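You operate a simulated robot arm through the tools that you are given. There is no shell and no other tool. Be economical: measure what you need, move in short steps, check, and stop when the job is done.

You run a simulated robot arm. Do the job below in one go: nothing can be reset, and whatever is moved stays where it is left.

JOB
Push the black bench drawer shut. Put one of the green cubes from the second shelf from the bottom of the steel shelves on the pressure chart. Turn the grip pressure knob to 0 bar. Press the test button two times. Put the blue pad on the middle shelf of the steel shelves. Fetch the purple pad and set it on the bottom shelf of the steel shelves. Open the bottom drawer of the measuring bench, take the gold bush on the top of the wooden table and put it away in the inside of the bottom drawer of the measuring bench and shut the drawer again. Stack the bright teal cube marked "734" from the clear top of the long grey bench on top of the bright teal cube labelled "721". Open the bottom drawer of the orange cabinet, take the orange beam and put it in the inside of the bottom drawer of the orange cabinet and shut the drawer again. Fetch the brown cube marked "C 57" from the second shelf from the bottom of the steel shelves and set it on the middle shelf of the archive rack. The order is free.

It is judged by the outcome, as a careful person would: the job done as asked, and still so three seconds after it is handed in. It fails if anything else is knocked over, pushed out of place, dropped, spilled or broken.

ROBOT AND FRAMES
A 6-joint arm with a two-finger gripper on a trunk, on a base that drives. Base frame: it is fixed to the floor where the robot stands at the start and does not move with it; the origin is under the middle of the robot, x ahead of it, y to its left, z up. Lengths are in mm, angles in rad, forces in N, time in s.
With the tool pointing down near the work surface it reaches from about 100 to 360 mm from the robot's upright axis, wherever it stands. Its first joint turns from -2.007 to 2.007 rad. Places, roughly: black bench drawer [500, 100, 800]; blue pad (9x6x6 cm) [-1800, -900, 1000]; bottom drawer of the measuring bench [2300, -1300, 600]; bottom drawer of the orange cabinet [100, 900, 500]; bottom shelf of the steel shelves [900, 900, 100]; bright teal cube [4750, -1250, 1000]; brown cube [750, 1250, 500]; gold bush (2x2x3 cm) [2200, 1800, 900]; green cube [750, 1250, 500]; grip pressure knob [-1400, -600, 800]; inside of the bottom drawer of the measuring bench [2300, -1300, 600]; inside of the bottom drawer of the orange cabinet [200, 900, 500]; middle shelf of the archive rack [3700, 400, 1000]; middle shelf of the steel shelves [900, 900, 900]; orange beam [1000, 1000, 1000]; pressure chart [500, 1250, 500]; purple pad (8x6x6 cm) [1900, 2800, 900]; test button [-1600, -300, 800]. Payload 2.1 kg.
Tool frame: the origin (TCP) lies between the finger pads and is the grasp point; the fingertips stand 20 mm ahead of it; z points along the fingers, y is the line along which they close. The gripper opens to 100 mm. The gripper's body begins 63 mm behind the TCP.
Orientation is that of the tool frame in the base frame, as a unit quaternion [x, y, z, w]. With the fingers straight down and closing along the base's y, the tool's x points along the base's -x, its y along +y and its z along -z.

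CONTROLS
- The arm moves only by the tool nudge_tool. Its arguments are lists of equal length, an entry for each row: "travel": the shift along the tool's x, y, z in mm, a list of three; "angular": the turn, a rotation vector about the tool's x, y, z in rad, a list of three; "gripper": the opening, from 0 (shut) to 1 (fully open). In form: {"travel": [[x, y, z], ...], "angular": [[ax, ay, az], ...], "gripper": [gripper, ...]}. A call has 1 to 20 rows; each row is the pose to reach, as a shift and turn from the pose commanded when the call began, along the tool's axes at that moment. Each row takes 0.2 s and may step no farther than 50 mm and 0.15 rad from the row before; otherwise, or with a gripper value out of range, the whole call is refused. Where a pose cannot be reached the arm comes as near as it can. A force on the tool above 40 N (or 10 N above the force at the start of the call, whichever is more), or a blocked arm, ends the call early, and 0.2 s more pass. Each finger travels about 153 mm/s and halts on what it meets, pressing with about 26 N; the grip force reading is that of the motor and also rises with nothing between the fingers. The clock runs only during rows and for 0.2 s after the last one: add rows that repeat a pose to give the fingers time. It gives the time, the measured TCP pose, the force on the tool (base axes), the opening and the grip force at its end, in the units of the frame above (readings bear some noise), with the torque about the TCP (base axes, N m) and any sound that the robot's microphone picked up.
- Cameras (640 x 400 px; columns grow to the right, rows downward): "scene" is now at [-13.6, 161, 1472.5]; the picture's right is [0.52, -0.85, 0.00], its down [-0.80, -0.49, -0.36] and it looks along [0.31, 0.19, -0.93] (base axes); focal length 262 px, centre (320, 200). "wrist" rides on the gripper at [70, -19, -99] in the tool frame; the picture's right is [0.26, 0.97, 0.00], its down [-0.75, 0.20, -0.63] and it looks along [-0.61, 0.16, 0.78] (tool axes); focal length 230 px, centre (320, 200). There is no depth. A picture from a camera that has moved, and an enlarged one, comes with that camera's place and axes in the base frame and with its lens. The place of the scene camera against the robot may be out by one fixed shift of up to 12 mm in any direction.
- camera(camera): a new picture of that camera. The clock stands still meanwhile.
- slide_trunk(by): slides the trunk up (or, below 0, down) by that many mm; the arm and the scene camera ride with it, the base frame stays. It gives what a move gives, with no picture.
- drive_base(legs): drives the robot by 1 to 6 legs, each [ahead, turn to the left] in mm and rad, along the robot's own axes; the way and the turn of a leg run together, so that a leg with both is an arc; at most 1500 mm and 3.142 rad a leg. The arm and the cameras ride along, it lands a little off, and it stops where it bumps. It gives what a move gives.
- head_to(pan, tilt): turns the head with the scene camera to pan (to the left, within 2.705 rad either way) and tilt (down, from -0.506 to 1.204), counted from straight ahead of the robot. It gives what a move gives.
- zoom(camera, box): a new picture of the part [left, top, right, bottom] of that camera's present view, enlarged. The clock stands still meanwhile.
- sign_off(): hands the job in; it is judged then, once.

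Go step by step. Nothing tells you exact positions but the pictures and the camera data: compare them with the known pose of the tool, close in by small moves and look again before you grip or let go. The budget is 535 turns and 310 pictures, counting those below and the enlarged ones. Unless the task says otherwise, let go and move clear before handing in.

The tools are called after "Call:" as name(argument=value, ...) on one line, values as JSON. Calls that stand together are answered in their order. nudge_tool: Moves the arm, as the interface text tells. Its arguments: {"type":"object","properties":{"travel":{"type":"array","items":{"type":"array","items":{"type":"number"}}},"angular":{"type":"array","items":{"type":"array","items":{"type":"number"}}},"gripper":{"type":"array","items":{"type":"number"}}},"required":["travel","angular","gripper"]} The other tools are called the same way: slide_trunk (by) slides the trunk up or down; drive_base (legs) drives the base; head_to (pan, tilt) turns the head that bears the scene camera; camera (camera) takes a picture; zoom (camera, box) takes an enlarged picture of a part of a camera's view; sign_off () hands the job in.

At the start:

```text
clock: 0.0
tcp_pos: [117.9, 256.4, 1070.0]
tcp_rot: [0.0, 1.0, -0.001, 0.001]
force: [0.7, 0.4, 0.2]
torque: [0.03, 0.02, -0.01]
opening: 100.2
gripper_force: 0.1
trunk travel left (down, up): [-700.0, 290.0]
robot x, y, heading: [5.9, 2.1, 0.001]
head pan, tilt: [0.548, 1.201]
```

scene: 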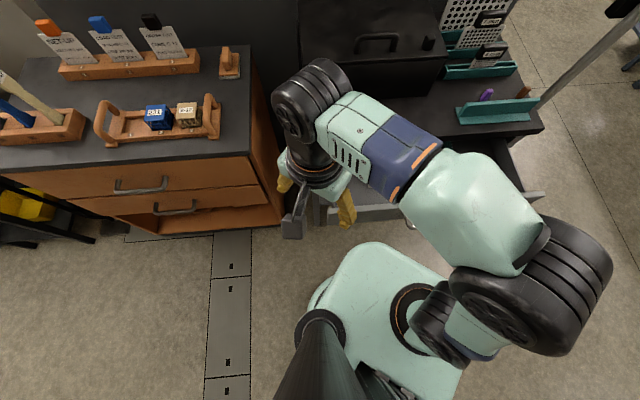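
wrist: 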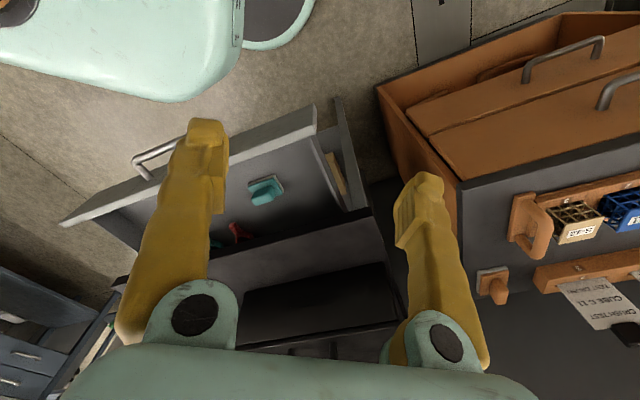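

The black bench drawer is open just ahead of me and an orange/wooden cabinet stands to the left. I'll survey the surroundings with the head first.

Call:
head_to(pan=0.0, tilt=0.6)

Call:
camera(camera="scene")

Call:
head_to(pan=1.2, tilt=0.5)

Call:
camera(camera="scene")

Call:
head_to(pan=2.5, tilt=0.3)

Call:
camera(camera="scene")

Call:
head_to(pan=-1.2, tilt=0.3)

Call:
camera(camera="scene")

Call:
head_to(pan=-2.5, tilt=0.3)

Call:
camera(camera="scene")

```text
clock: 1.0
tcp_pos: [117.4, 255.5, 1069.5]
tcp_rot: [0.0, 1.0, -0.001, 0.0]
force: [0.1, -0.2, 0.0]
torque: [0.02, -0.04, -0.02]
opening: 100.0
gripper_force: 0.1
trunk travel left (down, up): [-700.0, 290.0]
robot x, y, heading: [-1.7, 2.3, -0.0]
head pan, tilt: [0.0, 0.6]
```

```text
307 pictures are left
camera scene: at [27.1, 132.1, 1517.0], right [0.0, -1.0, 0.0], down [-0.57, 0.0, -0.82], along [0.82, 0.0, -0.57], focal length 262 px, centre (320, 200)
```

scene: 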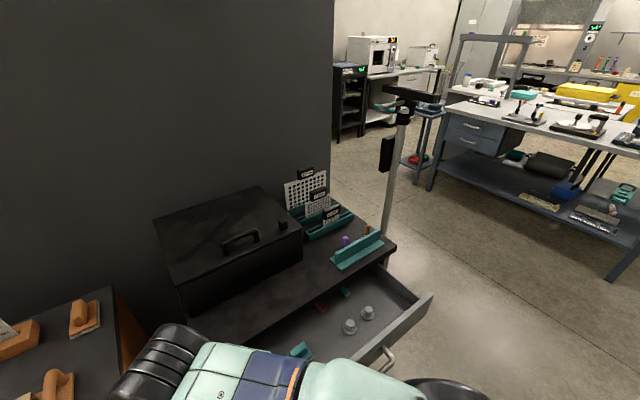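

```text
clock: 2.4
tcp_pos: [118.8, 256.3, 1069.2]
tcp_rot: [0.0, 1.0, 0.0, 0.0]
force: [-0.7, 0.3, 0.3]
torque: [0.03, 0.01, -0.01]
opening: 100.0
gripper_force: 0.0
trunk travel left (down, up): [-700.0, 290.0]
robot x, y, heading: [-0.2, -0.5, 0.004]
head pan, tilt: [1.201, 0.499]
```

```text
306 pictures are left
camera scene: at [-28.3, 216.7, 1526.2], right [0.93, -0.36, 0.0], down [-0.17, -0.45, -0.88], along [0.32, 0.82, -0.48], focal length 262 px, centre (320, 200)
```

scene: 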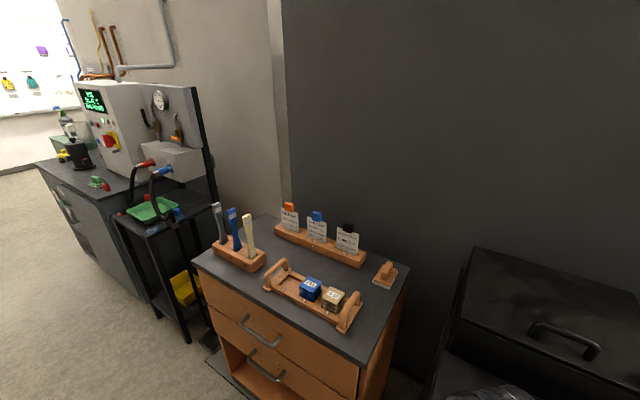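

```text
clock: 3.9
tcp_pos: [118.0, 257.0, 1069.1]
tcp_rot: [-0.001, 1.0, 0.0, 0.0]
force: [-0.8, -0.2, 0.1]
torque: [0.0, 0.0, 0.03]
opening: 99.9
gripper_force: 0.1
trunk travel left (down, up): [-700.0, 290.0]
robot x, y, heading: [2.4, 0.5, 0.001]
head pan, tilt: [2.499, 0.3]
```

```text
305 pictures are left
camera scene: at [-136.1, 187.9, 1544.6], right [0.6, 0.8, 0.0], down [0.24, -0.18, -0.96], along [-0.76, 0.57, -0.3], focal length 262 px, centre (320, 200)
```

scene: 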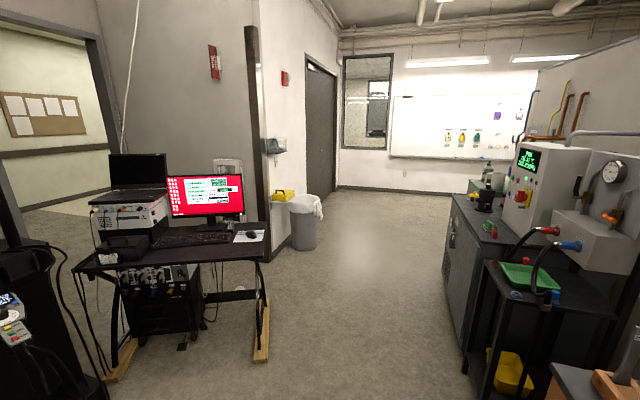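

```text
clock: 6.9
tcp_pos: [117.9, 256.7, 1070.6]
tcp_rot: [0.0, 1.0, -0.001, 0.0]
force: [0.5, -0.3, -0.3]
torque: [-0.01, 0.0, 0.0]
opening: 100.3
gripper_force: 0.1
trunk travel left (down, up): [-700.0, 290.0]
robot x, y, heading: [-2.5, -1.0, 0.001]
head pan, tilt: [-1.201, 0.3]
```

```text
304 pictures are left
camera scene: at [-27.5, 44.8, 1544.6], right [-0.93, -0.36, 0.0], down [-0.11, 0.28, -0.96], along [0.35, -0.89, -0.3], focal length 262 px, centre (320, 200)
```

scene: 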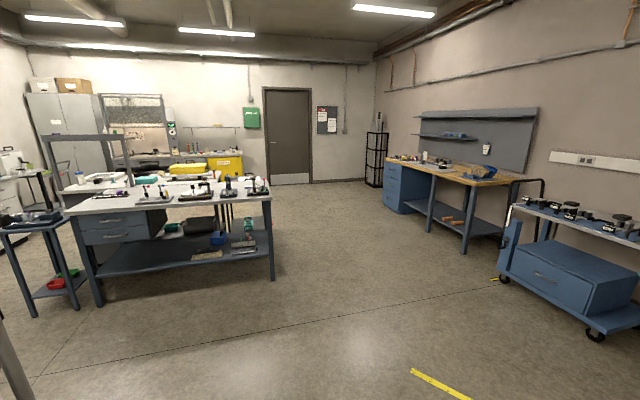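

```text
clock: 8.4
tcp_pos: [118.7, 255.8, 1069.3]
tcp_rot: [0.0, 1.0, 0.0, -0.001]
force: [-0.1, 0.1, -0.5]
torque: [0.0, -0.01, -0.02]
opening: 99.8
gripper_force: 0.0
trunk travel left (down, up): [-700.0, 290.0]
robot x, y, heading: [-1.4, 0.3, -0.004]
head pan, tilt: [-2.499, 0.3]
```

```text
303 pictures are left
camera scene: at [-136.1, 75.8, 1544.6], right [-0.6, 0.8, 0.0], down [0.24, 0.18, -0.96], along [-0.76, -0.57, -0.3], focal length 262 px, centre (320, 200)
```

scene: 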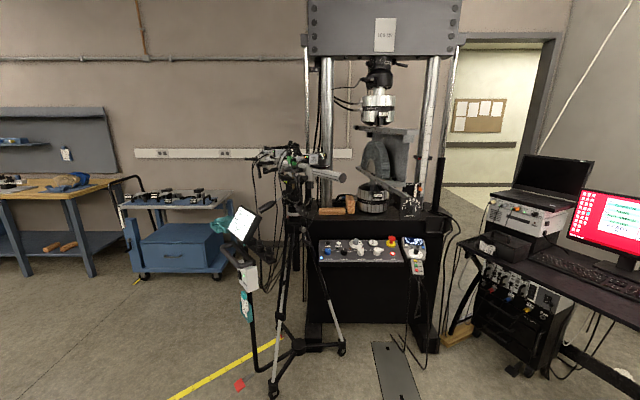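

I need a clearer view of the drawer and of my own footprint, so I'll look down ahead and to the right.

Call:
head_to(pan=0.0, tilt=1.1)

Call:
camera(camera="scene")

Call:
head_to(pan=-1.0, tilt=1.1)

Call:
camera(camera="scene")

```text
clock: 10.7
tcp_pos: [119.6, 255.0, 1069.6]
tcp_rot: [0.0, 1.0, 0.0, 0.0]
force: [1.0, 0.0, -0.5]
torque: [-0.02, -0.03, 0.0]
opening: 100.0
gripper_force: 0.0
trunk travel left (down, up): [-700.0, 290.0]
robot x, y, heading: [0.3, 1.3, -0.001]
head pan, tilt: [0.0, 1.1]
```

```text
302 pictures are left
camera scene: at [1.8, 131.8, 1478.5], right [0.0, -1.0, 0.0], down [-0.89, 0.0, -0.45], along [0.45, 0.0, -0.89], focal length 262 px, centre (320, 200)
```

scene: 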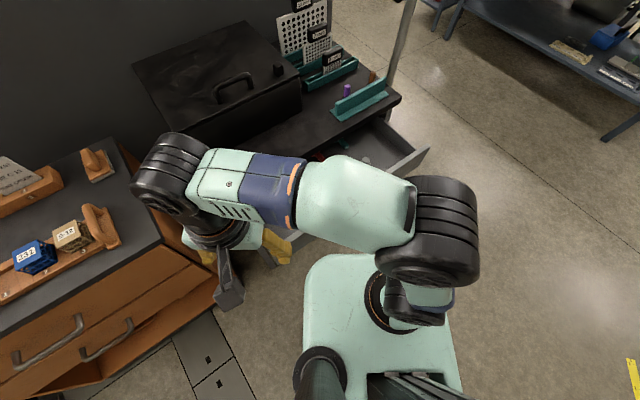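

```text
clock: 11.9
tcp_pos: [118.9, 256.2, 1069.3]
tcp_rot: [0.0, 1.0, 0.001, 0.001]
force: [0.0, 1.0, -0.4]
torque: [-0.02, 0.02, -0.01]
opening: 100.1
gripper_force: 0.1
trunk travel left (down, up): [-700.0, 290.0]
robot x, y, heading: [-1.9, -3.4, -0.004]
head pan, tilt: [-1.0, 1.1]
```

```text
301 pictures are left
camera scene: at [-27.1, 78.8, 1478.5], right [-0.84, -0.54, 0.0], down [-0.48, 0.75, -0.45], along [0.25, -0.38, -0.89], focal length 262 px, centre (320, 200)
```

scene: 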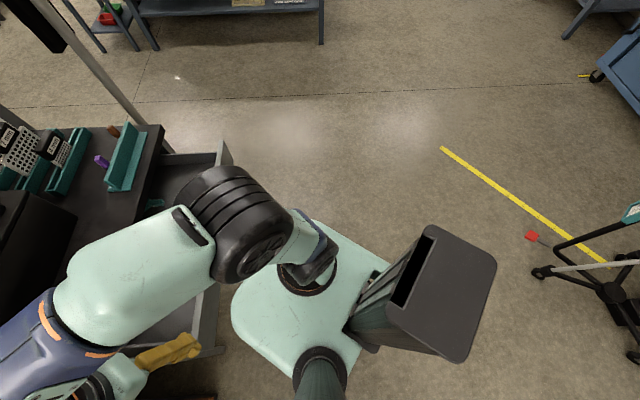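

The bench is turned about 0.548 rad from my heading, and its open drawer front lies roughly 300 mm along that direction. I'll swing the arm to face it, then turn the base.

Call:
nudge_tool(travel=[[-31, -27, 0], [-62, -54, 0], [-93, -81, 0], [-123, -109, 0]], angular=[[0, 0, 0.14], [0, 0, 0.28], [0, 0, 0.42], [0, 0, 0.548]], gripper=[0.5, 0, 0, 0])

Call:
camera(camera="wrist")

Call:
head_to(pan=0.2, tilt=1.1)

Call:
camera(camera="scene")

```text
clock: 12.9
tcp_pos: [243.3, 146.2, 1070.0]
tcp_rot: [0.272, 0.962, 0.001, 0.0]
force: [1.0, -0.1, -0.6]
torque: [-0.02, 0.01, 0.01]
opening: 0.3
gripper_force: 26.1
trunk travel left (down, up): [-700.0, 290.0]
robot x, y, heading: [1.2, -1.8, 0.004]
head pan, tilt: [-1.0, 1.1]
```

```text
300 pictures are left
camera wrist: at [175.3, 166.1, 1169.1], right [0.28, 0.96, 0.0], down [0.75, -0.22, 0.63], along [0.6, -0.18, -0.78], focal length 230 px, centre (320, 200)
```

wrist: 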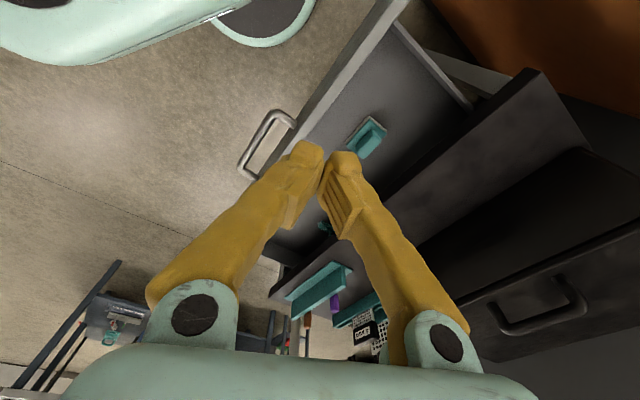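

```text
clock: 14.3
tcp_pos: [242.1, 148.1, 1069.2]
tcp_rot: [0.271, 0.963, 0.0, 0.0]
force: [0.3, -0.3, -0.3]
torque: [0.02, 0.0, -0.01]
opening: 0.0
gripper_force: 25.7
trunk travel left (down, up): [-700.0, 290.0]
robot x, y, heading: [1.8, 0.7, -0.001]
head pan, tilt: [0.201, 1.1]
```

```text
299 pictures are left
camera scene: at [0.6, 144.2, 1478.5], right [0.2, -0.98, 0.0], down [-0.87, -0.18, -0.45], along [0.44, 0.09, -0.89], focal length 262 px, centre (320, 200)
```

scene: 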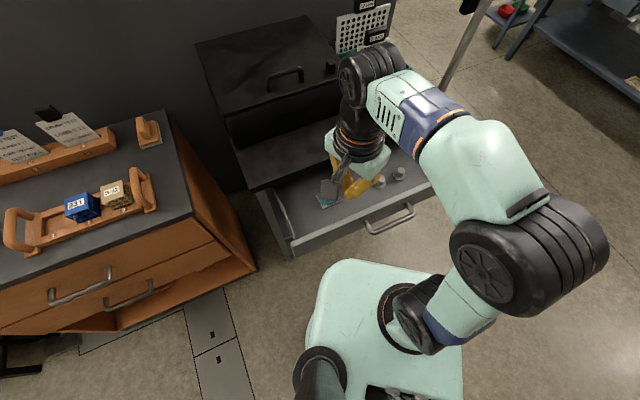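

The drawer front faces about 0.635 rad left of my heading and is roughly 165 mm open. I'll square up the base to it and look again.

Call:
drive_base(legs=[[0, 0.635]])

Call:
nudge_tool(travel=[[0, 0, 0]], angular=[[0, 0, 0]], gripper=[0])

Call:
head_to(pan=0.0, tilt=0.9)

Call:
camera(camera="scene")

```text
clock: 16.5
tcp_pos: [107.0, 262.6, 1070.2]
tcp_rot: [-0.045, 0.999, 0.0, -0.001]
force: [0.1, -0.2, 0.0]
torque: [-0.02, -0.02, 0.01]
opening: 0.2
gripper_force: 26.3
trunk travel left (down, up): [-700.0, 290.0]
robot x, y, heading: [-2.6, 3.4, 0.638]
head pan, tilt: [0.201, 1.1]
```

```text
clock: 16.9
tcp_pos: [107.8, 262.5, 1069.3]
tcp_rot: [-0.044, 0.999, 0.0, 0.0]
force: [-0.4, 0.4, 0.2]
torque: [0.02, 0.04, 0.05]
opening: 0.2
gripper_force: 26.1
trunk travel left (down, up): [-700.0, 290.0]
robot x, y, heading: [0.4, 1.3, 0.635]
head pan, tilt: [0.201, 1.1]
```

```text
clock: 17.6
tcp_pos: [106.9, 263.9, 1069.3]
tcp_rot: [-0.044, 0.999, 0.0, 0.0]
force: [-0.1, -0.2, -0.3]
torque: [0.0, 0.04, 0.02]
opening: 0.2
gripper_force: 25.5
trunk travel left (down, up): [-700.0, 290.0]
robot x, y, heading: [-0.4, -2.2, 0.639]
head pan, tilt: [0.0, 0.901]
```

```text
298 pictures are left
camera scene: at [-72.3, 113.7, 1492.3], right [0.6, -0.8, 0.0], down [-0.63, -0.47, -0.62], along [0.5, 0.37, -0.78], focal length 262 px, centre (320, 200)
```

scene: 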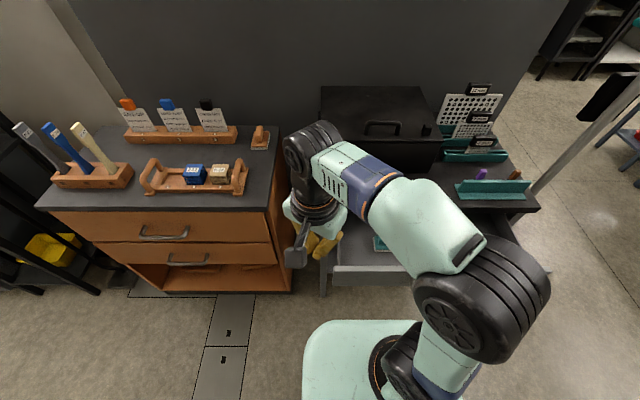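

The view is now square to the bench. I'll move the closed gripper to just in front of the drawer face, aligned with my heading.

Call:
nudge_tool(travel=[[-21, -40, 0], [-41, -79, 0], [-62, -119, 0], [-83, -158, 0]], angular=[[0, 0, -0.14], [0, 0, -0.28], [0, 0, -0.42], [0, 0, -0.549]], gripper=[0, 0, 0, 0])

Call:
nudge_tool(travel=[[15, 0, 45], [30, 0, 90], [30, 0, 135], [30, 0, 180]], angular=[[0, 0, 0], [0, 0, 0], [0, 0, 0], [0, 0, 0]], gripper=[0, 0, 0, 0])

Call:
camera(camera="scene")

Call:
camera(camera="wrist")

```text
clock: 18.6
tcp_pos: [206.0, 112.1, 1068.3]
tcp_rot: [-0.313, 0.95, 0.0, 0.0]
force: [-0.2, -0.4, 0.1]
torque: [-0.01, 0.02, -0.01]
opening: 0.0
gripper_force: 26.0
trunk travel left (down, up): [-700.0, 290.0]
robot x, y, heading: [-0.7, -0.7, 0.641]
head pan, tilt: [0.0, 0.901]
```

```text
clock: 19.6
tcp_pos: [203.9, 107.2, 896.4]
tcp_rot: [-0.313, 0.95, 0.0, -0.001]
force: [0.4, 0.0, -0.6]
torque: [-0.04, 0.01, 0.01]
opening: 0.1
gripper_force: 25.8
out of reach, approached as far as the arm can: row 2, 3, 4
trunk travel left (down, up): [-700.0, 290.0]
robot x, y, heading: [-1.0, 2.9, 0.634]
head pan, tilt: [0.0, 0.901]
```

```text
297 pictures are left
camera scene: at [-69.4, 114.5, 1492.4], right [0.59, -0.8, 0.0], down [-0.63, -0.47, -0.62], along [0.5, 0.37, -0.79], focal length 262 px, centre (320, 200)
```

scene: 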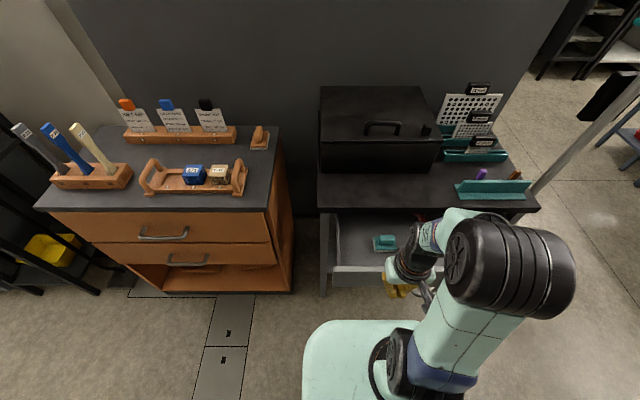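

```text
296 pictures are left
camera wrist: at [160.9, 49.5, 995.7], right [-0.78, 0.62, 0.0], down [0.49, 0.61, 0.63], along [0.39, 0.49, -0.78], focal length 230 px, centre (320, 200)
```

wrist: 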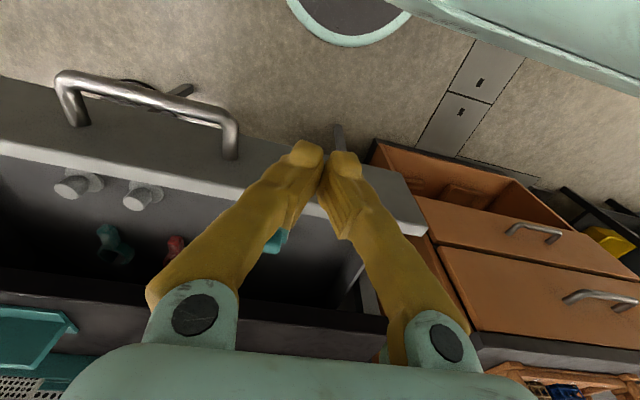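

The fingers are clear in front of the drawer face but the arm can't fold lower, so I'll lower the trunk by 110 mm to bring them to drawer-front height.

Call:
slide_trunk(by=-110)

Call:
camera(camera="scene")

```text
clock: 21.0
tcp_pos: [204.2, 107.2, 787.1]
tcp_rot: [-0.313, 0.95, 0.0, 0.0]
force: [-0.4, -0.1, -0.2]
torque: [0.02, 0.0, -0.01]
opening: 0.0
gripper_force: 26.1
trunk travel left (down, up): [-590.0, 400.0]
robot x, y, heading: [1.6, -2.5, 0.639]
head pan, tilt: [0.0, 0.901]
```

```text
295 pictures are left
camera scene: at [-72.0, 113.4, 1382.4], right [0.59, -0.8, 0.0], down [-0.63, -0.47, -0.62], along [0.5, 0.37, -0.78], focal length 262 px, centre (320, 200)
```

scene: 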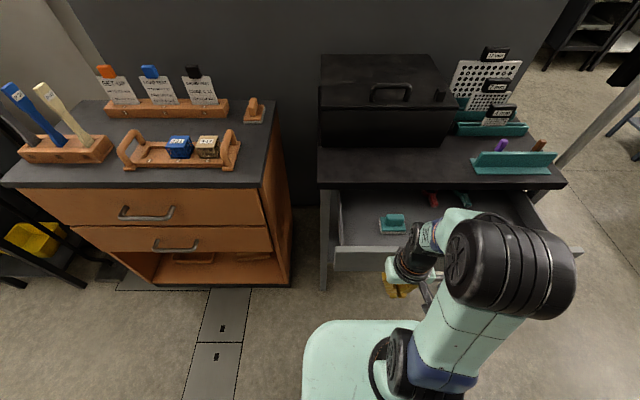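

To keep the gripper body from hitting the bench top I'll tilt the fingers forward before pushing.

Call:
nudge_tool(travel=[[0, 0, 0], [0, 0, 0], [0, 0, 0], [0, 0, 0], [0, 0, 0], [0, 0, 0]], angular=[[0, -0.14, 0], [0, -0.28, 0], [0, -0.42, 0], [0, -0.56, 0], [0, -0.7, 0], [0, -0.84, 0]], gripper=[0, 0, 0, 0, 0, 0])

Call:
camera(camera="scene")

```text
clock: 22.3
tcp_pos: [332.6, 48.6, 791.6]
tcp_rot: [-0.245, 0.892, 0.141, 0.351]
force: [0.1, -1.1, -0.1]
torque: [0.02, 0.0, -0.05]
opening: 0.1
gripper_force: 25.6
out of reach, approached as far as the arm can: row 1, 2, 3, 4, 5, 6
trunk travel left (down, up): [-590.0, 400.0]
robot x, y, heading: [2.8, 2.4, 0.64]
head pan, tilt: [0.0, 0.901]
stopped in row 6: the force on the tool passed its limit at 71 N (the readings are from after the stop); the commanded pose is now the measured one
```

```text
294 pictures are left
camera scene: at [-71.9, 110.5, 1382.6], right [0.6, -0.8, 0.0], down [-0.63, -0.47, -0.62], along [0.5, 0.37, -0.78], focal length 262 px, centre (320, 200)
```

scene: 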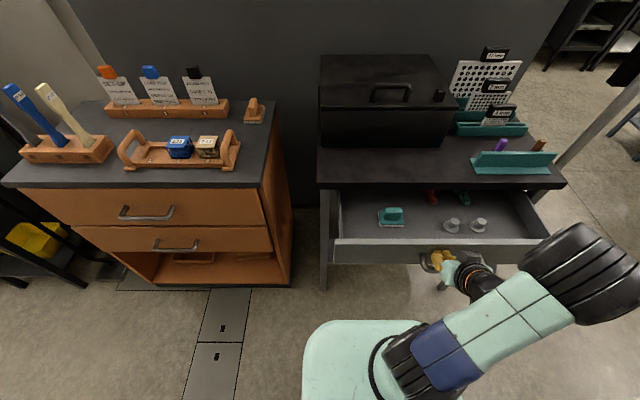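

The tip now rests on the drawer front beside the handle, and the items inside still stand. I'll push gently along the bench normal.

Call:
nudge_tool(travel=[[-8.5, 0.8, 8.4], [-17, 1.6, 16.8], [-25.5, 2.5, 25.2], [-34, 3.3, 33.6], [-42.5, 4.1, 42]], angular=[[0, 0, 0], [0, 0, 0], [0, 0, 0], [0, 0, 0], [0, 0, 0]], gripper=[0, 0, 0, 0, 0])

Call:
camera(camera="scene")

```text
clock: 23.5
tcp_pos: [380.7, 88.5, 792.4]
tcp_rot: [-0.247, 0.893, 0.14, 0.351]
force: [-0.3, 0.1, -0.3]
torque: [0.0, 0.02, 0.01]
opening: 0.0
gripper_force: 25.9
trunk travel left (down, up): [-590.0, 400.0]
robot x, y, heading: [-2.6, -0.1, 0.639]
head pan, tilt: [0.0, 0.901]
```

```text
293 pictures are left
camera scene: at [-71.9, 113.5, 1382.4], right [0.6, -0.8, 0.0], down [-0.63, -0.47, -0.62], along [0.5, 0.37, -0.78], focal length 262 px, centre (320, 200)
```

scene: 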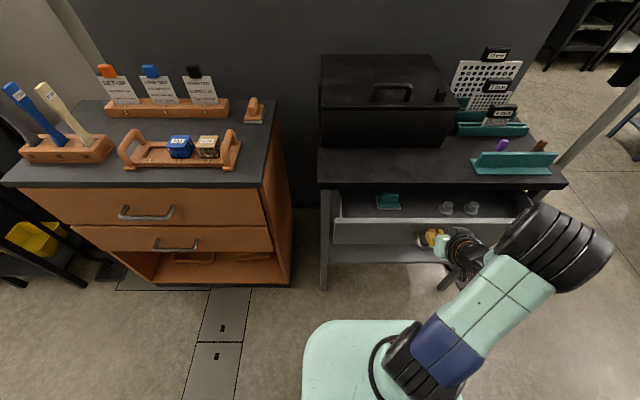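

The drawer moves smoothly, so I'll keep pushing.

Call:
nudge_tool(travel=[[-8.5, 0.8, 8.4], [-17, 1.6, 16.8], [-25.5, 2.5, 25.2], [-34, 3.3, 33.6], [-42.5, 4.1, 42], [-51, 5, 50.4], [-59.5, 5.8, 58.8], [-68, 6.6, 67.2]], angular=[[0, 0, 0], [0, 0, 0], [0, 0, 0], [0, 0, 0], [0, 0, 0], [0, 0, 0], [0, 0, 0], [0, 0, 0]], gripper=[0, 0, 0, 0, 0, 0, 0, 0])

Call:
camera(camera="scene")

```text
clock: 25.3
tcp_pos: [457.0, 145.8, 791.3]
tcp_rot: [-0.246, 0.893, 0.139, 0.35]
force: [0.0, 0.5, -1.1]
torque: [-0.02, 0.02, 0.01]
opening: 0.2
gripper_force: 25.8
trunk travel left (down, up): [-590.0, 400.0]
robot x, y, heading: [-1.1, -3.8, 0.635]
head pan, tilt: [0.0, 0.901]
```

```text
292 pictures are left
camera scene: at [-71.6, 113.8, 1382.3], right [0.6, -0.8, 0.0], down [-0.63, -0.47, -0.62], along [0.5, 0.37, -0.78], focal length 262 px, centre (320, 200)
```

scene: 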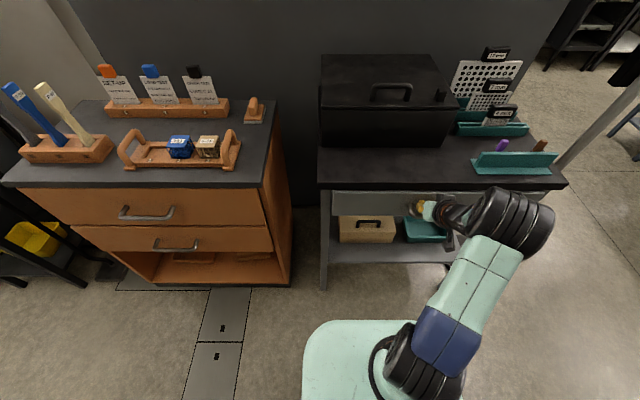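

Almost shut; pushing the last stretch until it stops.

Call:
nudge_tool(travel=[[-7, 0.7, 7], [-14, 1.4, 14], [-21, 2, 21], [-28, 2.7, 28]], angular=[[0, 0, 0], [0, 0, 0], [0, 0, 0], [0, 0, 0]], gripper=[0, 0, 0, 0])

Call:
camera(camera="scene")

Call:
camera(camera="wrist")

```text
clock: 25.9
tcp_pos: [460.3, 147.0, 788.5]
tcp_rot: [-0.245, 0.895, 0.137, 0.345]
force: [-24.2, -14.2, 8.6]
torque: [0.23, 0.0, 0.19]
opening: 0.2
gripper_force: 26.3
trunk travel left (down, up): [-590.0, 400.0]
robot x, y, heading: [-0.9, 0.7, 0.633]
head pan, tilt: [0.0, 0.901]
stopped in row 2: the force on the tool passed its limit at 46 N (the readings are from after the stop); the commanded pose is now the measured one
```

```text
291 pictures are left
camera scene: at [-81.5, 108.7, 1382.6], right [0.59, -0.8, 0.0], down [-0.63, -0.46, -0.63], along [0.51, 0.37, -0.78], focal length 262 px, centre (320, 200)
```

scene: 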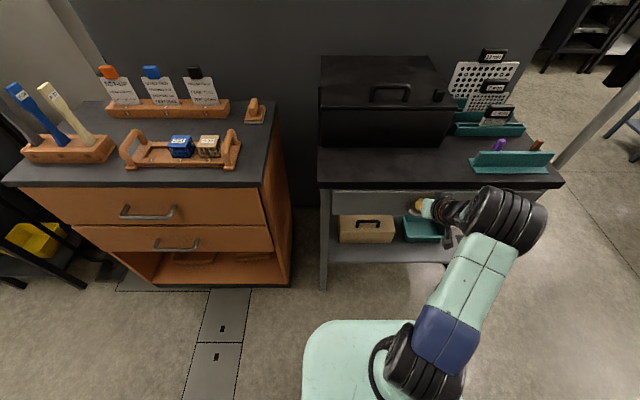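

```text
290 pictures are left
camera wrist: at [371.3, 64.7, 812.7], right [-0.68, 0.73, -0.1], down [0.03, 0.17, 0.99], along [0.73, 0.67, -0.13], focal length 230 px, centre (320, 200)
```

wrist: 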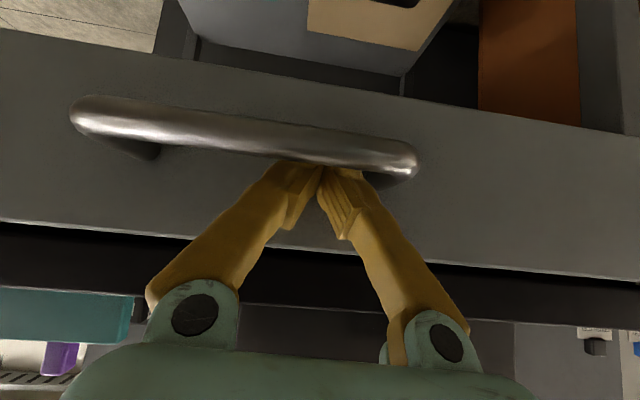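

The drawer is hard shut (46 N stop, face flush). I'll lift off the handle and pull straight back.

Call:
nudge_tool(travel=[[-14, 1.6, -14], [-18, 2, -18], [10, -1, -45], [38, -4, -73], [66, -7, -101]], angular=[[0, 0, 0], [0, 0, 0], [0, 0, 0], [0, 0, 0], [0, 0, 0]], gripper=[0, 0, 0, 0, 0])

Call:
camera(camera="wrist")

```text
clock: 26.2
tcp_pos: [460.3, 146.7, 791.4]
tcp_rot: [-0.245, 0.899, 0.134, 0.336]
force: [-9.1, -6.9, 3.3]
torque: [0.15, 0.04, 0.04]
opening: 0.0
gripper_force: 26.2
trunk travel left (down, up): [-590.0, 400.0]
robot x, y, heading: [-0.8, 0.9, 0.629]
head pan, tilt: [0.0, 0.901]
stopped in row 1: the force on the tool passed its limit at 49 N (the readings are from after the stop); the commanded pose is now the measured one
```

```text
289 pictures are left
camera wrist: at [371.7, 64.7, 816.4], right [-0.68, 0.72, -0.1], down [0.04, 0.18, 0.98], along [0.73, 0.67, -0.15], focal length 230 px, centre (320, 200)
```

wrist: 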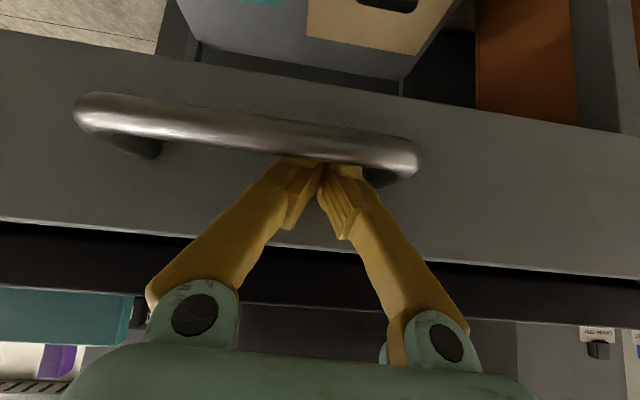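

The fingertips seem tucked behind the bar from above, so I'll withdraw along the finger axis.

Call:
nudge_tool(travel=[[0, 0, -8], [0, 0, -20], [0, 0, -35], [0, 0, -60], [0, 0, -90]], angular=[[0, 0, 0], [0, 0, 0], [0, 0, 0], [0, 0, 0], [0, 0, 0]], gripper=[0, 0, 0, 0, 0])

Call:
camera(camera="wrist")

Call:
camera(camera="scene")

```text
clock: 27.4
tcp_pos: [412.4, 110.8, 857.7]
tcp_rot: [-0.246, 0.899, 0.134, 0.336]
force: [-0.8, -0.3, 0.6]
torque: [0.05, 0.05, 0.01]
opening: 0.0
gripper_force: 26.2
trunk travel left (down, up): [-590.0, 400.0]
robot x, y, heading: [-4.2, -3.2, 0.63]
head pan, tilt: [0.0, 0.901]
```

```text
288 pictures are left
camera wrist: at [323.6, 29.0, 883.4], right [-0.68, 0.72, -0.1], down [0.04, 0.18, 0.98], along [0.73, 0.67, -0.15], focal length 230 px, centre (320, 200)
```

wrist: 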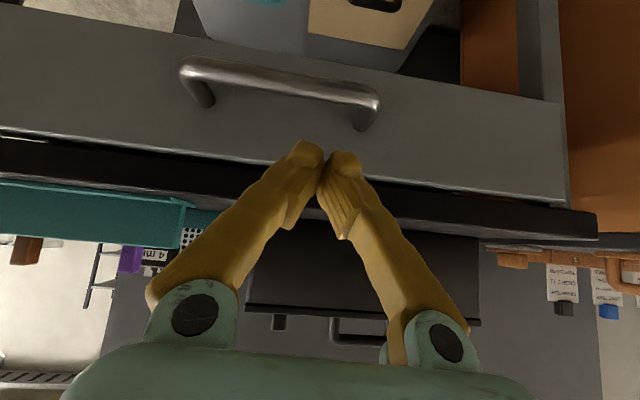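

```text
287 pictures are left
camera scene: at [-73.5, 112.7, 1382.3], right [0.59, -0.8, 0.0], down [-0.63, -0.47, -0.62], along [0.5, 0.37, -0.78], focal length 262 px, centre (320, 200)
```

scene: 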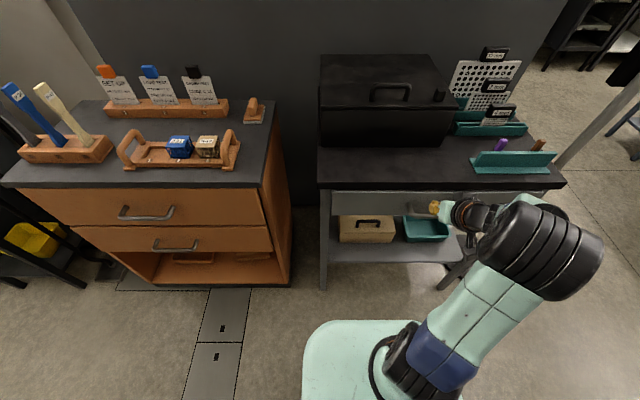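

Let me check the drawer is truly flush.

Call:
zoom(camera="scene", box=[310, 150, 470, 250])

Call:
zoom(camera="wrist", box=[400, 60, 640, 210])

```text
4.00 times, centred on (390, 200) of scene
camera zoom: at [-73.5, 112.7, 1382.3], right [0.59, -0.8, 0.0], down [-0.63, -0.47, -0.62], along [0.5, 0.37, -0.78], focal length 1048 px, centre (40, 200)
```

zoom: 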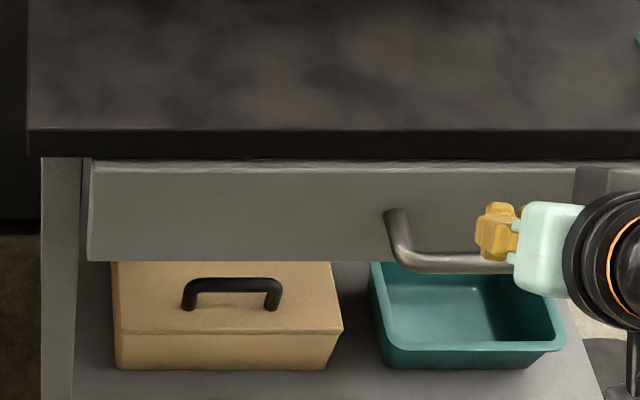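

```text
2.67 times, centred on (520, 135) of wrist
camera zoom: at [323.6, 29.0, 883.4], right [-0.68, 0.72, -0.1], down [0.04, 0.18, 0.98], along [0.73, 0.67, -0.15], focal length 614 px, centre (-213, 373)
```

zoom: 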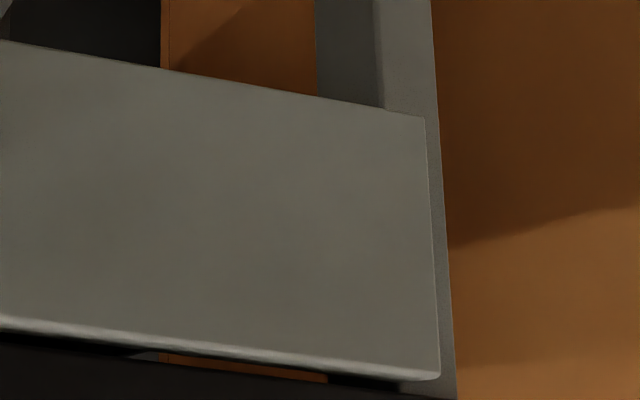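

It looks shut, but I'll confirm with a second push on the flat of the front, left of the handle.

Call:
nudge_tool(travel=[[15, 28, -15], [18, 65, -15], [22, 107, -15], [45, 104, 8], [60, 102, 24], [45, 103, 39], [31, 105, 53], [17, 106, 67], [3, 107, 81], [-4, 108, 88]], angular=[[0, 0, 0], [0, 0, 0], [0, 0, 0], [0, 0, 0], [0, 0, 0], [0, 0, 0], [0, 0, 0], [0, 0, 0], [0, 0, 0], [0, 0, 0]], gripper=[0, 0, 0, 0, 0, 0, 0, 0, 0, 0])

Call:
camera(camera="scene")

Call:
camera(camera="wrist")

```text
clock: 29.7
tcp_pos: [396.5, 231.5, 799.1]
tcp_rot: [-0.246, 0.903, 0.13, 0.328]
force: [-23.4, -15.4, 6.4]
torque: [0.06, -0.08, 0.19]
opening: 0.0
gripper_force: 26.6
trunk travel left (down, up): [-590.0, 400.0]
robot x, y, heading: [-1.7, -2.4, 0.636]
head pan, tilt: [0.0, 0.901]
stopped in row 10: the force on the tool passed its limit at 43 N (the readings are from after the stop); the commanded pose is now the measured one
```

```text
284 pictures are left
camera scene: at [-81.6, 107.3, 1382.7], right [0.59, -0.81, 0.0], down [-0.63, -0.46, -0.63], along [0.51, 0.37, -0.78], focal length 262 px, centre (320, 200)
```

scene: 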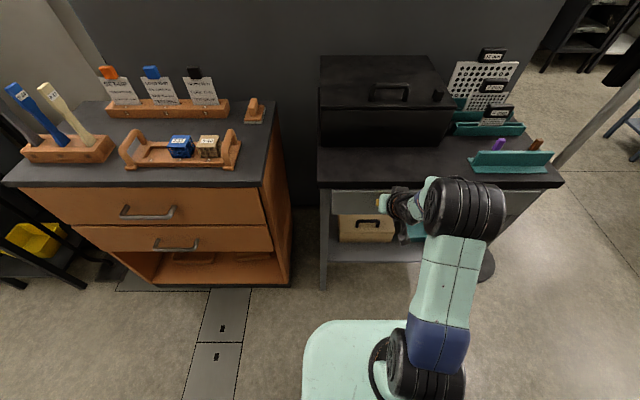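

```text
283 pictures are left
camera wrist: at [308.7, 151.4, 827.1], right [-0.68, 0.72, -0.1], down [0.06, 0.19, 0.98], along [0.73, 0.66, -0.17], focal length 230 px, centre (320, 200)
```

wrist: 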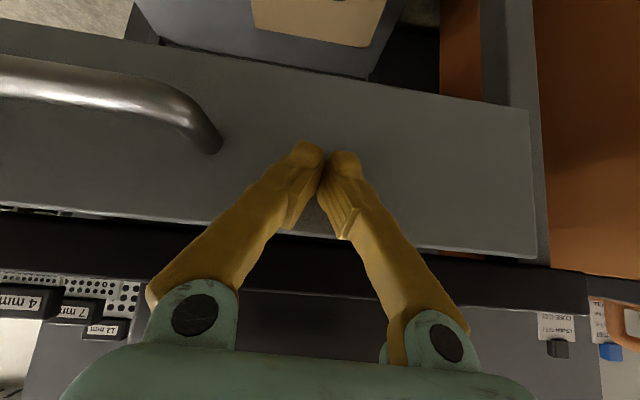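

The front stops at the same depth, so the black drawer is shut. I'll retract the arm, raise the trunk, and head around the right end of the bench to find the steel shelves.

Call:
nudge_tool(travel=[[28, 0, -28], [56, 0, -56], [85, 0, -85], [100, 0, -110]], angular=[[0, 0, 0], [0, 0.14, 0], [0, 0.28, 0], [0, 0.42, 0]], gripper=[0, 0, 0, 0])

Call:
slide_trunk(by=110)

Call:
drive_base(legs=[[-200, 0], [0, -1.2]])

Call:
head_to(pan=0.3, tilt=0.4)

Call:
camera(camera="scene")

```text
clock: 30.7
tcp_pos: [277.3, 162.2, 816.8]
tcp_rot: [-0.244, 0.956, 0.091, 0.133]
force: [-0.8, -5.7, -1.6]
torque: [0.45, -0.02, 0.19]
opening: 0.0
gripper_force: 25.5
trunk travel left (down, up): [-590.0, 400.0]
robot x, y, heading: [-1.7, -4.2, 0.636]
head pan, tilt: [0.0, 0.901]
```

```text
clock: 32.2
tcp_pos: [277.7, 158.1, 925.1]
tcp_rot: [-0.268, 0.951, 0.076, 0.132]
force: [-0.3, 0.0, 0.1]
torque: [-0.01, 0.0, 0.01]
opening: 0.0
gripper_force: 25.9
trunk travel left (down, up): [-700.0, 290.0]
robot x, y, heading: [1.6, -3.8, 0.633]
head pan, tilt: [0.0, 0.901]
```

```text
clock: 36.8
tcp_pos: [80.2, -328.3, 924.4]
tcp_rot: [0.324, 0.934, -0.013, 0.152]
force: [-0.2, -0.3, 0.1]
torque: [0.02, 0.05, -0.01]
opening: 0.0
gripper_force: 26.0
trunk travel left (down, up): [-700.0, 290.0]
robot x, y, heading: [-165.4, -120.6, -0.583]
head pan, tilt: [0.0, 0.901]
```

```text
clock: 37.7
tcp_pos: [80.7, -327.5, 924.3]
tcp_rot: [0.324, 0.934, -0.013, 0.153]
force: [0.4, 0.3, 0.0]
torque: [0.02, 0.01, -0.03]
opening: 0.4
gripper_force: 26.2
trunk travel left (down, up): [-700.0, 290.0]
robot x, y, heading: [-168.0, -125.6, -0.58]
head pan, tilt: [0.3, 0.4]
```

```text
282 pictures are left
camera scene: at [-51.1, -6.0, 1535.3], right [-0.28, -0.96, 0.0], down [-0.37, 0.11, -0.92], along [0.88, -0.26, -0.39], focal length 262 px, centre (320, 200)
```

scene: 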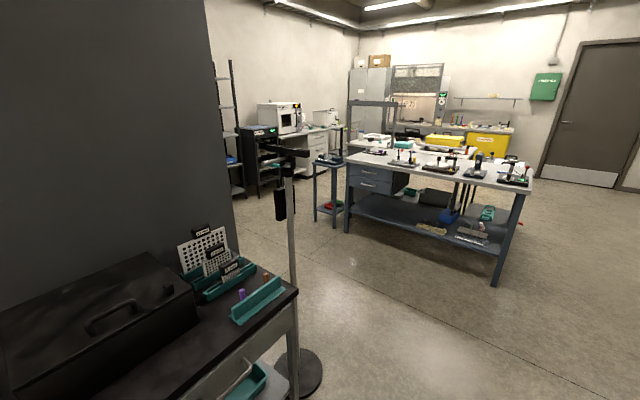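

The pole stand's foot is near (980,-190); the blue-grey measuring bench lies to the right. I'll drive between them and look back towards the other side of the dark panel.

Call:
drive_base(legs=[[0, 0.09], [1325, 0], [0, 1.09], [900, 0]])

Call:
head_to(pan=0.9, tilt=0.35)

Call:
camera(camera="scene")

Call:
head_to(pan=0.0, tilt=0.35)

Call:
camera(camera="scene")

```text
clock: 51.9
tcp_pos: [2030.4, -81.3, 925.3]
tcp_rot: [-0.245, 0.957, 0.074, 0.133]
force: [-0.4, 0.4, 0.2]
torque: [-0.01, 0.0, -0.02]
opening: 0.1
gripper_force: 26.1
trunk travel left (down, up): [-700.0, 290.0]
robot x, y, heading: [1745.8, -227.8, 0.589]
head pan, tilt: [0.3, 0.4]
```

```text
clock: 52.9
tcp_pos: [2029.9, -81.7, 924.8]
tcp_rot: [-0.245, 0.957, 0.074, 0.134]
force: [0.5, 0.7, 0.4]
torque: [-0.01, 0.02, -0.05]
opening: 0.2
gripper_force: 25.8
trunk travel left (down, up): [-700.0, 290.0]
robot x, y, heading: [1743.4, -230.8, 0.589]
head pan, tilt: [0.901, 0.351]
```

```text
281 pictures are left
camera scene: at [1623.0, -60.4, 1539.9], right [1.0, -0.08, 0.0], down [-0.03, -0.34, -0.94], along [0.08, 0.94, -0.34], focal length 262 px, centre (320, 200)
```

scene: 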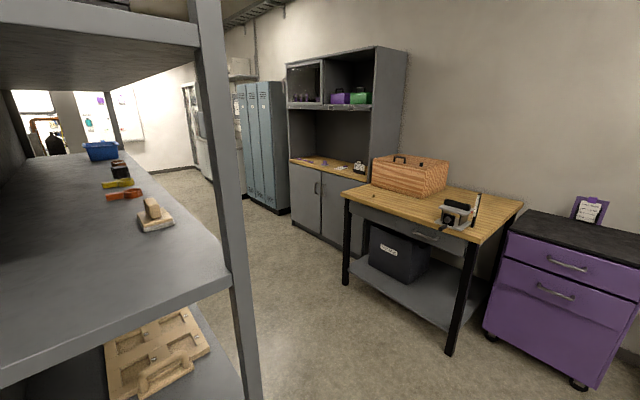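

```text
clock: 54.1
tcp_pos: [2029.6, -81.7, 925.4]
tcp_rot: [-0.246, 0.957, 0.074, 0.133]
force: [0.5, 0.2, -0.1]
torque: [0.03, -0.02, 0.02]
opening: 0.0
gripper_force: 26.1
trunk travel left (down, up): [-700.0, 290.0]
robot x, y, heading: [1742.5, -226.5, 0.585]
head pan, tilt: [0.0, 0.351]
```

```text
280 pictures are left
camera scene: at [1692.6, -101.5, 1539.9], right [0.56, -0.83, 0.0], down [-0.29, -0.19, -0.94], along [0.78, 0.52, -0.34], focal length 262 px, centre (320, 200)
```

scene: 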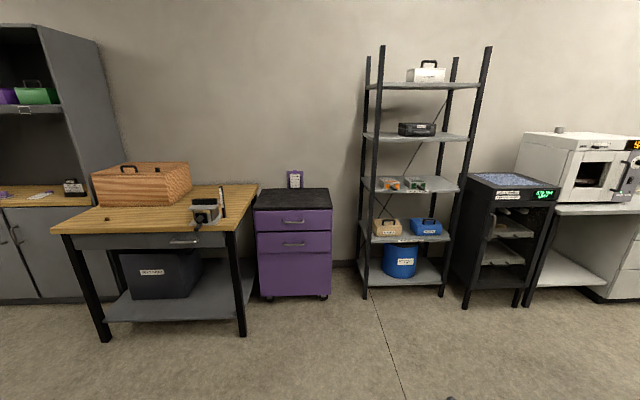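

The steel shelves are immediately to my left (their back is the dark panel), the wooden table, purple cabinet and black racks are ahead. I'll move forward and look at the shelf front.

Call:
drive_base(legs=[[650, 0], [0, 1.571]])

Call:
head_to(pan=0.5, tilt=0.5)

Call:
camera(camera="scene")

```text
clock: 61.5
tcp_pos: [2159.5, 426.6, 924.4]
tcp_rot: [0.84, -0.521, -0.146, -0.046]
force: [-0.6, -0.6, 0.8]
torque: [-0.02, -0.01, -0.01]
opening: 0.1
gripper_force: 25.8
trunk travel left (down, up): [-700.0, 290.0]
robot x, y, heading: [2294.5, 133.1, 2.114]
head pan, tilt: [0.0, 0.351]
```

```text
clock: 62.4
tcp_pos: [2160.5, 426.6, 924.8]
tcp_rot: [0.84, -0.521, -0.145, -0.045]
force: [0.1, 0.0, 0.2]
torque: [0.0, -0.01, 0.0]
opening: 0.1
gripper_force: 25.6
trunk travel left (down, up): [-700.0, 290.0]
robot x, y, heading: [2291.9, 131.5, 2.118]
head pan, tilt: [0.499, 0.499]
```

```text
279 pictures are left
camera scene: at [2124.4, 47.9, 1526.3], right [0.5, 0.86, 0.0], down [0.41, -0.24, -0.88], along [-0.76, 0.44, -0.48], focal length 262 px, centre (320, 200)
```

scene: 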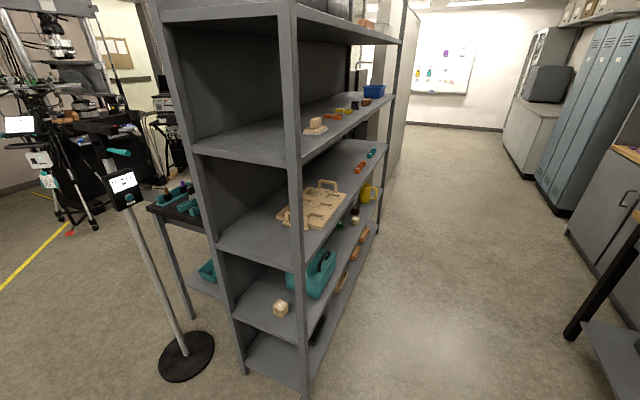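

I can see the whole shelf unit: front plane at about n=1382 mm along my bench normal. I'll drive along the aisle and face the part with the cubes.

Call:
drive_base(legs=[[0, 0.09], [1500, 0], [200, 0], [0, 1.571]])

Call:
head_to(pan=0.0, tilt=0.6)

Call:
camera(camera="scene")

```text
clock: 75.5
tcp_pos: [993.9, 1341.9, 924.5]
tcp_rot: [0.947, 0.283, -0.131, 0.078]
force: [-0.3, -0.6, 0.6]
torque: [0.0, -0.01, 0.0]
opening: 0.1
gripper_force: 26.1
trunk travel left (down, up): [-700.0, 290.0]
robot x, y, heading: [1268.6, 1508.3, -2.47]
head pan, tilt: [0.499, 0.499]
```

```text
clock: 76.4
tcp_pos: [994.8, 1341.1, 924.6]
tcp_rot: [0.947, 0.283, -0.131, 0.078]
force: [-0.3, -0.1, 0.1]
torque: [0.0, -0.01, 0.01]
opening: 0.0
gripper_force: 25.6
trunk travel left (down, up): [-700.0, 290.0]
robot x, y, heading: [1269.0, 1508.7, -2.477]
head pan, tilt: [0.0, 0.6]
```

```text
278 pictures are left
camera scene: at [1332.0, 1373.0, 1517.2], right [-0.62, 0.79, 0.0], down [0.44, 0.35, -0.83], along [-0.65, -0.51, -0.56], focal length 262 px, centre (320, 200)
```

scene: 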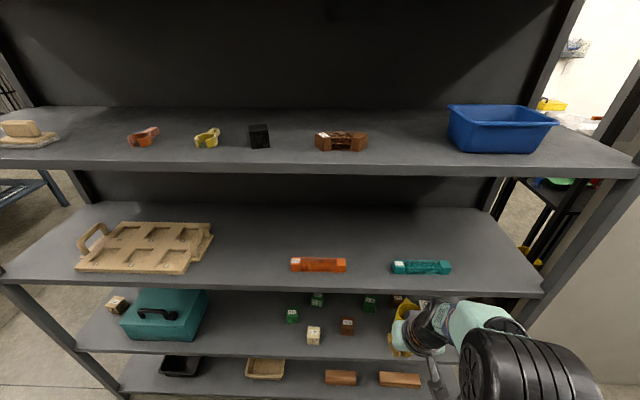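

The orange beam and a teal beam lie on the middle shelf; cubes are on the second shelf. I'll lower the trunk to look into the lower shelf.

Call:
slide_trunk(by=-400)

Call:
camera(camera="scene")

Call:
zoom(camera="scene", box=[250, 130, 450, 255])

```text
clock: 80.3
tcp_pos: [995.8, 1341.5, 523.6]
tcp_rot: [0.947, 0.283, -0.131, 0.078]
force: [0.3, 0.1, -0.7]
torque: [0.0, 0.0, -0.01]
opening: 0.0
gripper_force: 26.5
trunk travel left (down, up): [-300.0, 690.0]
robot x, y, heading: [1268.1, 1506.3, -2.478]
head pan, tilt: [0.0, 0.6]
```

```text
277 pictures are left
camera scene: at [1331.8, 1373.2, 1117.2], right [-0.62, 0.79, 0.0], down [0.44, 0.35, -0.83], along [-0.65, -0.51, -0.56], focal length 262 px, centre (320, 200)
```

scene: 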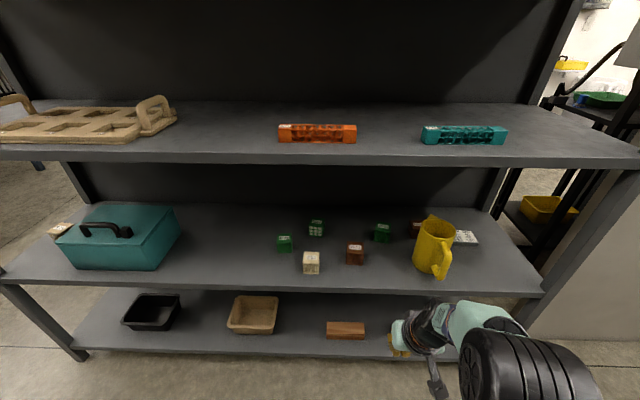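

```text
3.20 times, centred on (350, 192) of scene
camera zoom: at [1331.8, 1373.2, 1117.2], right [-0.62, 0.79, 0.0], down [0.44, 0.35, -0.83], along [-0.65, -0.51, -0.56], focal length 839 px, centre (224, 224)
```

zoom: 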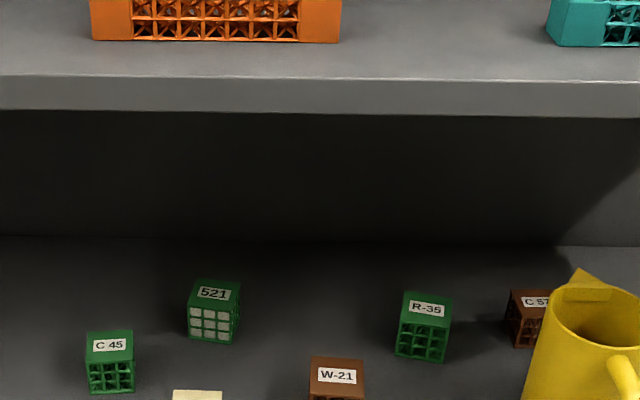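

I see green cubes C 45, 521, R-35, brown W-21 and C 57 (tucked behind a yellow pitcher), and something white at the right that may be the pressure chart. Zooming there.

Call:
zoom(camera="scene", box=[390, 200, 510, 290])

```text
4.44 times, centred on (450, 245) of scene
camera zoom: at [1331.8, 1373.2, 1117.2], right [-0.62, 0.79, 0.0], down [0.44, 0.35, -0.83], along [-0.65, -0.51, -0.56], focal length 1165 px, centre (-258, 0)
```

zoom: 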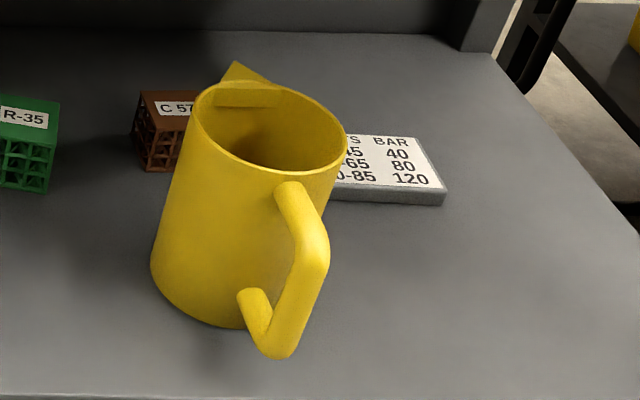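

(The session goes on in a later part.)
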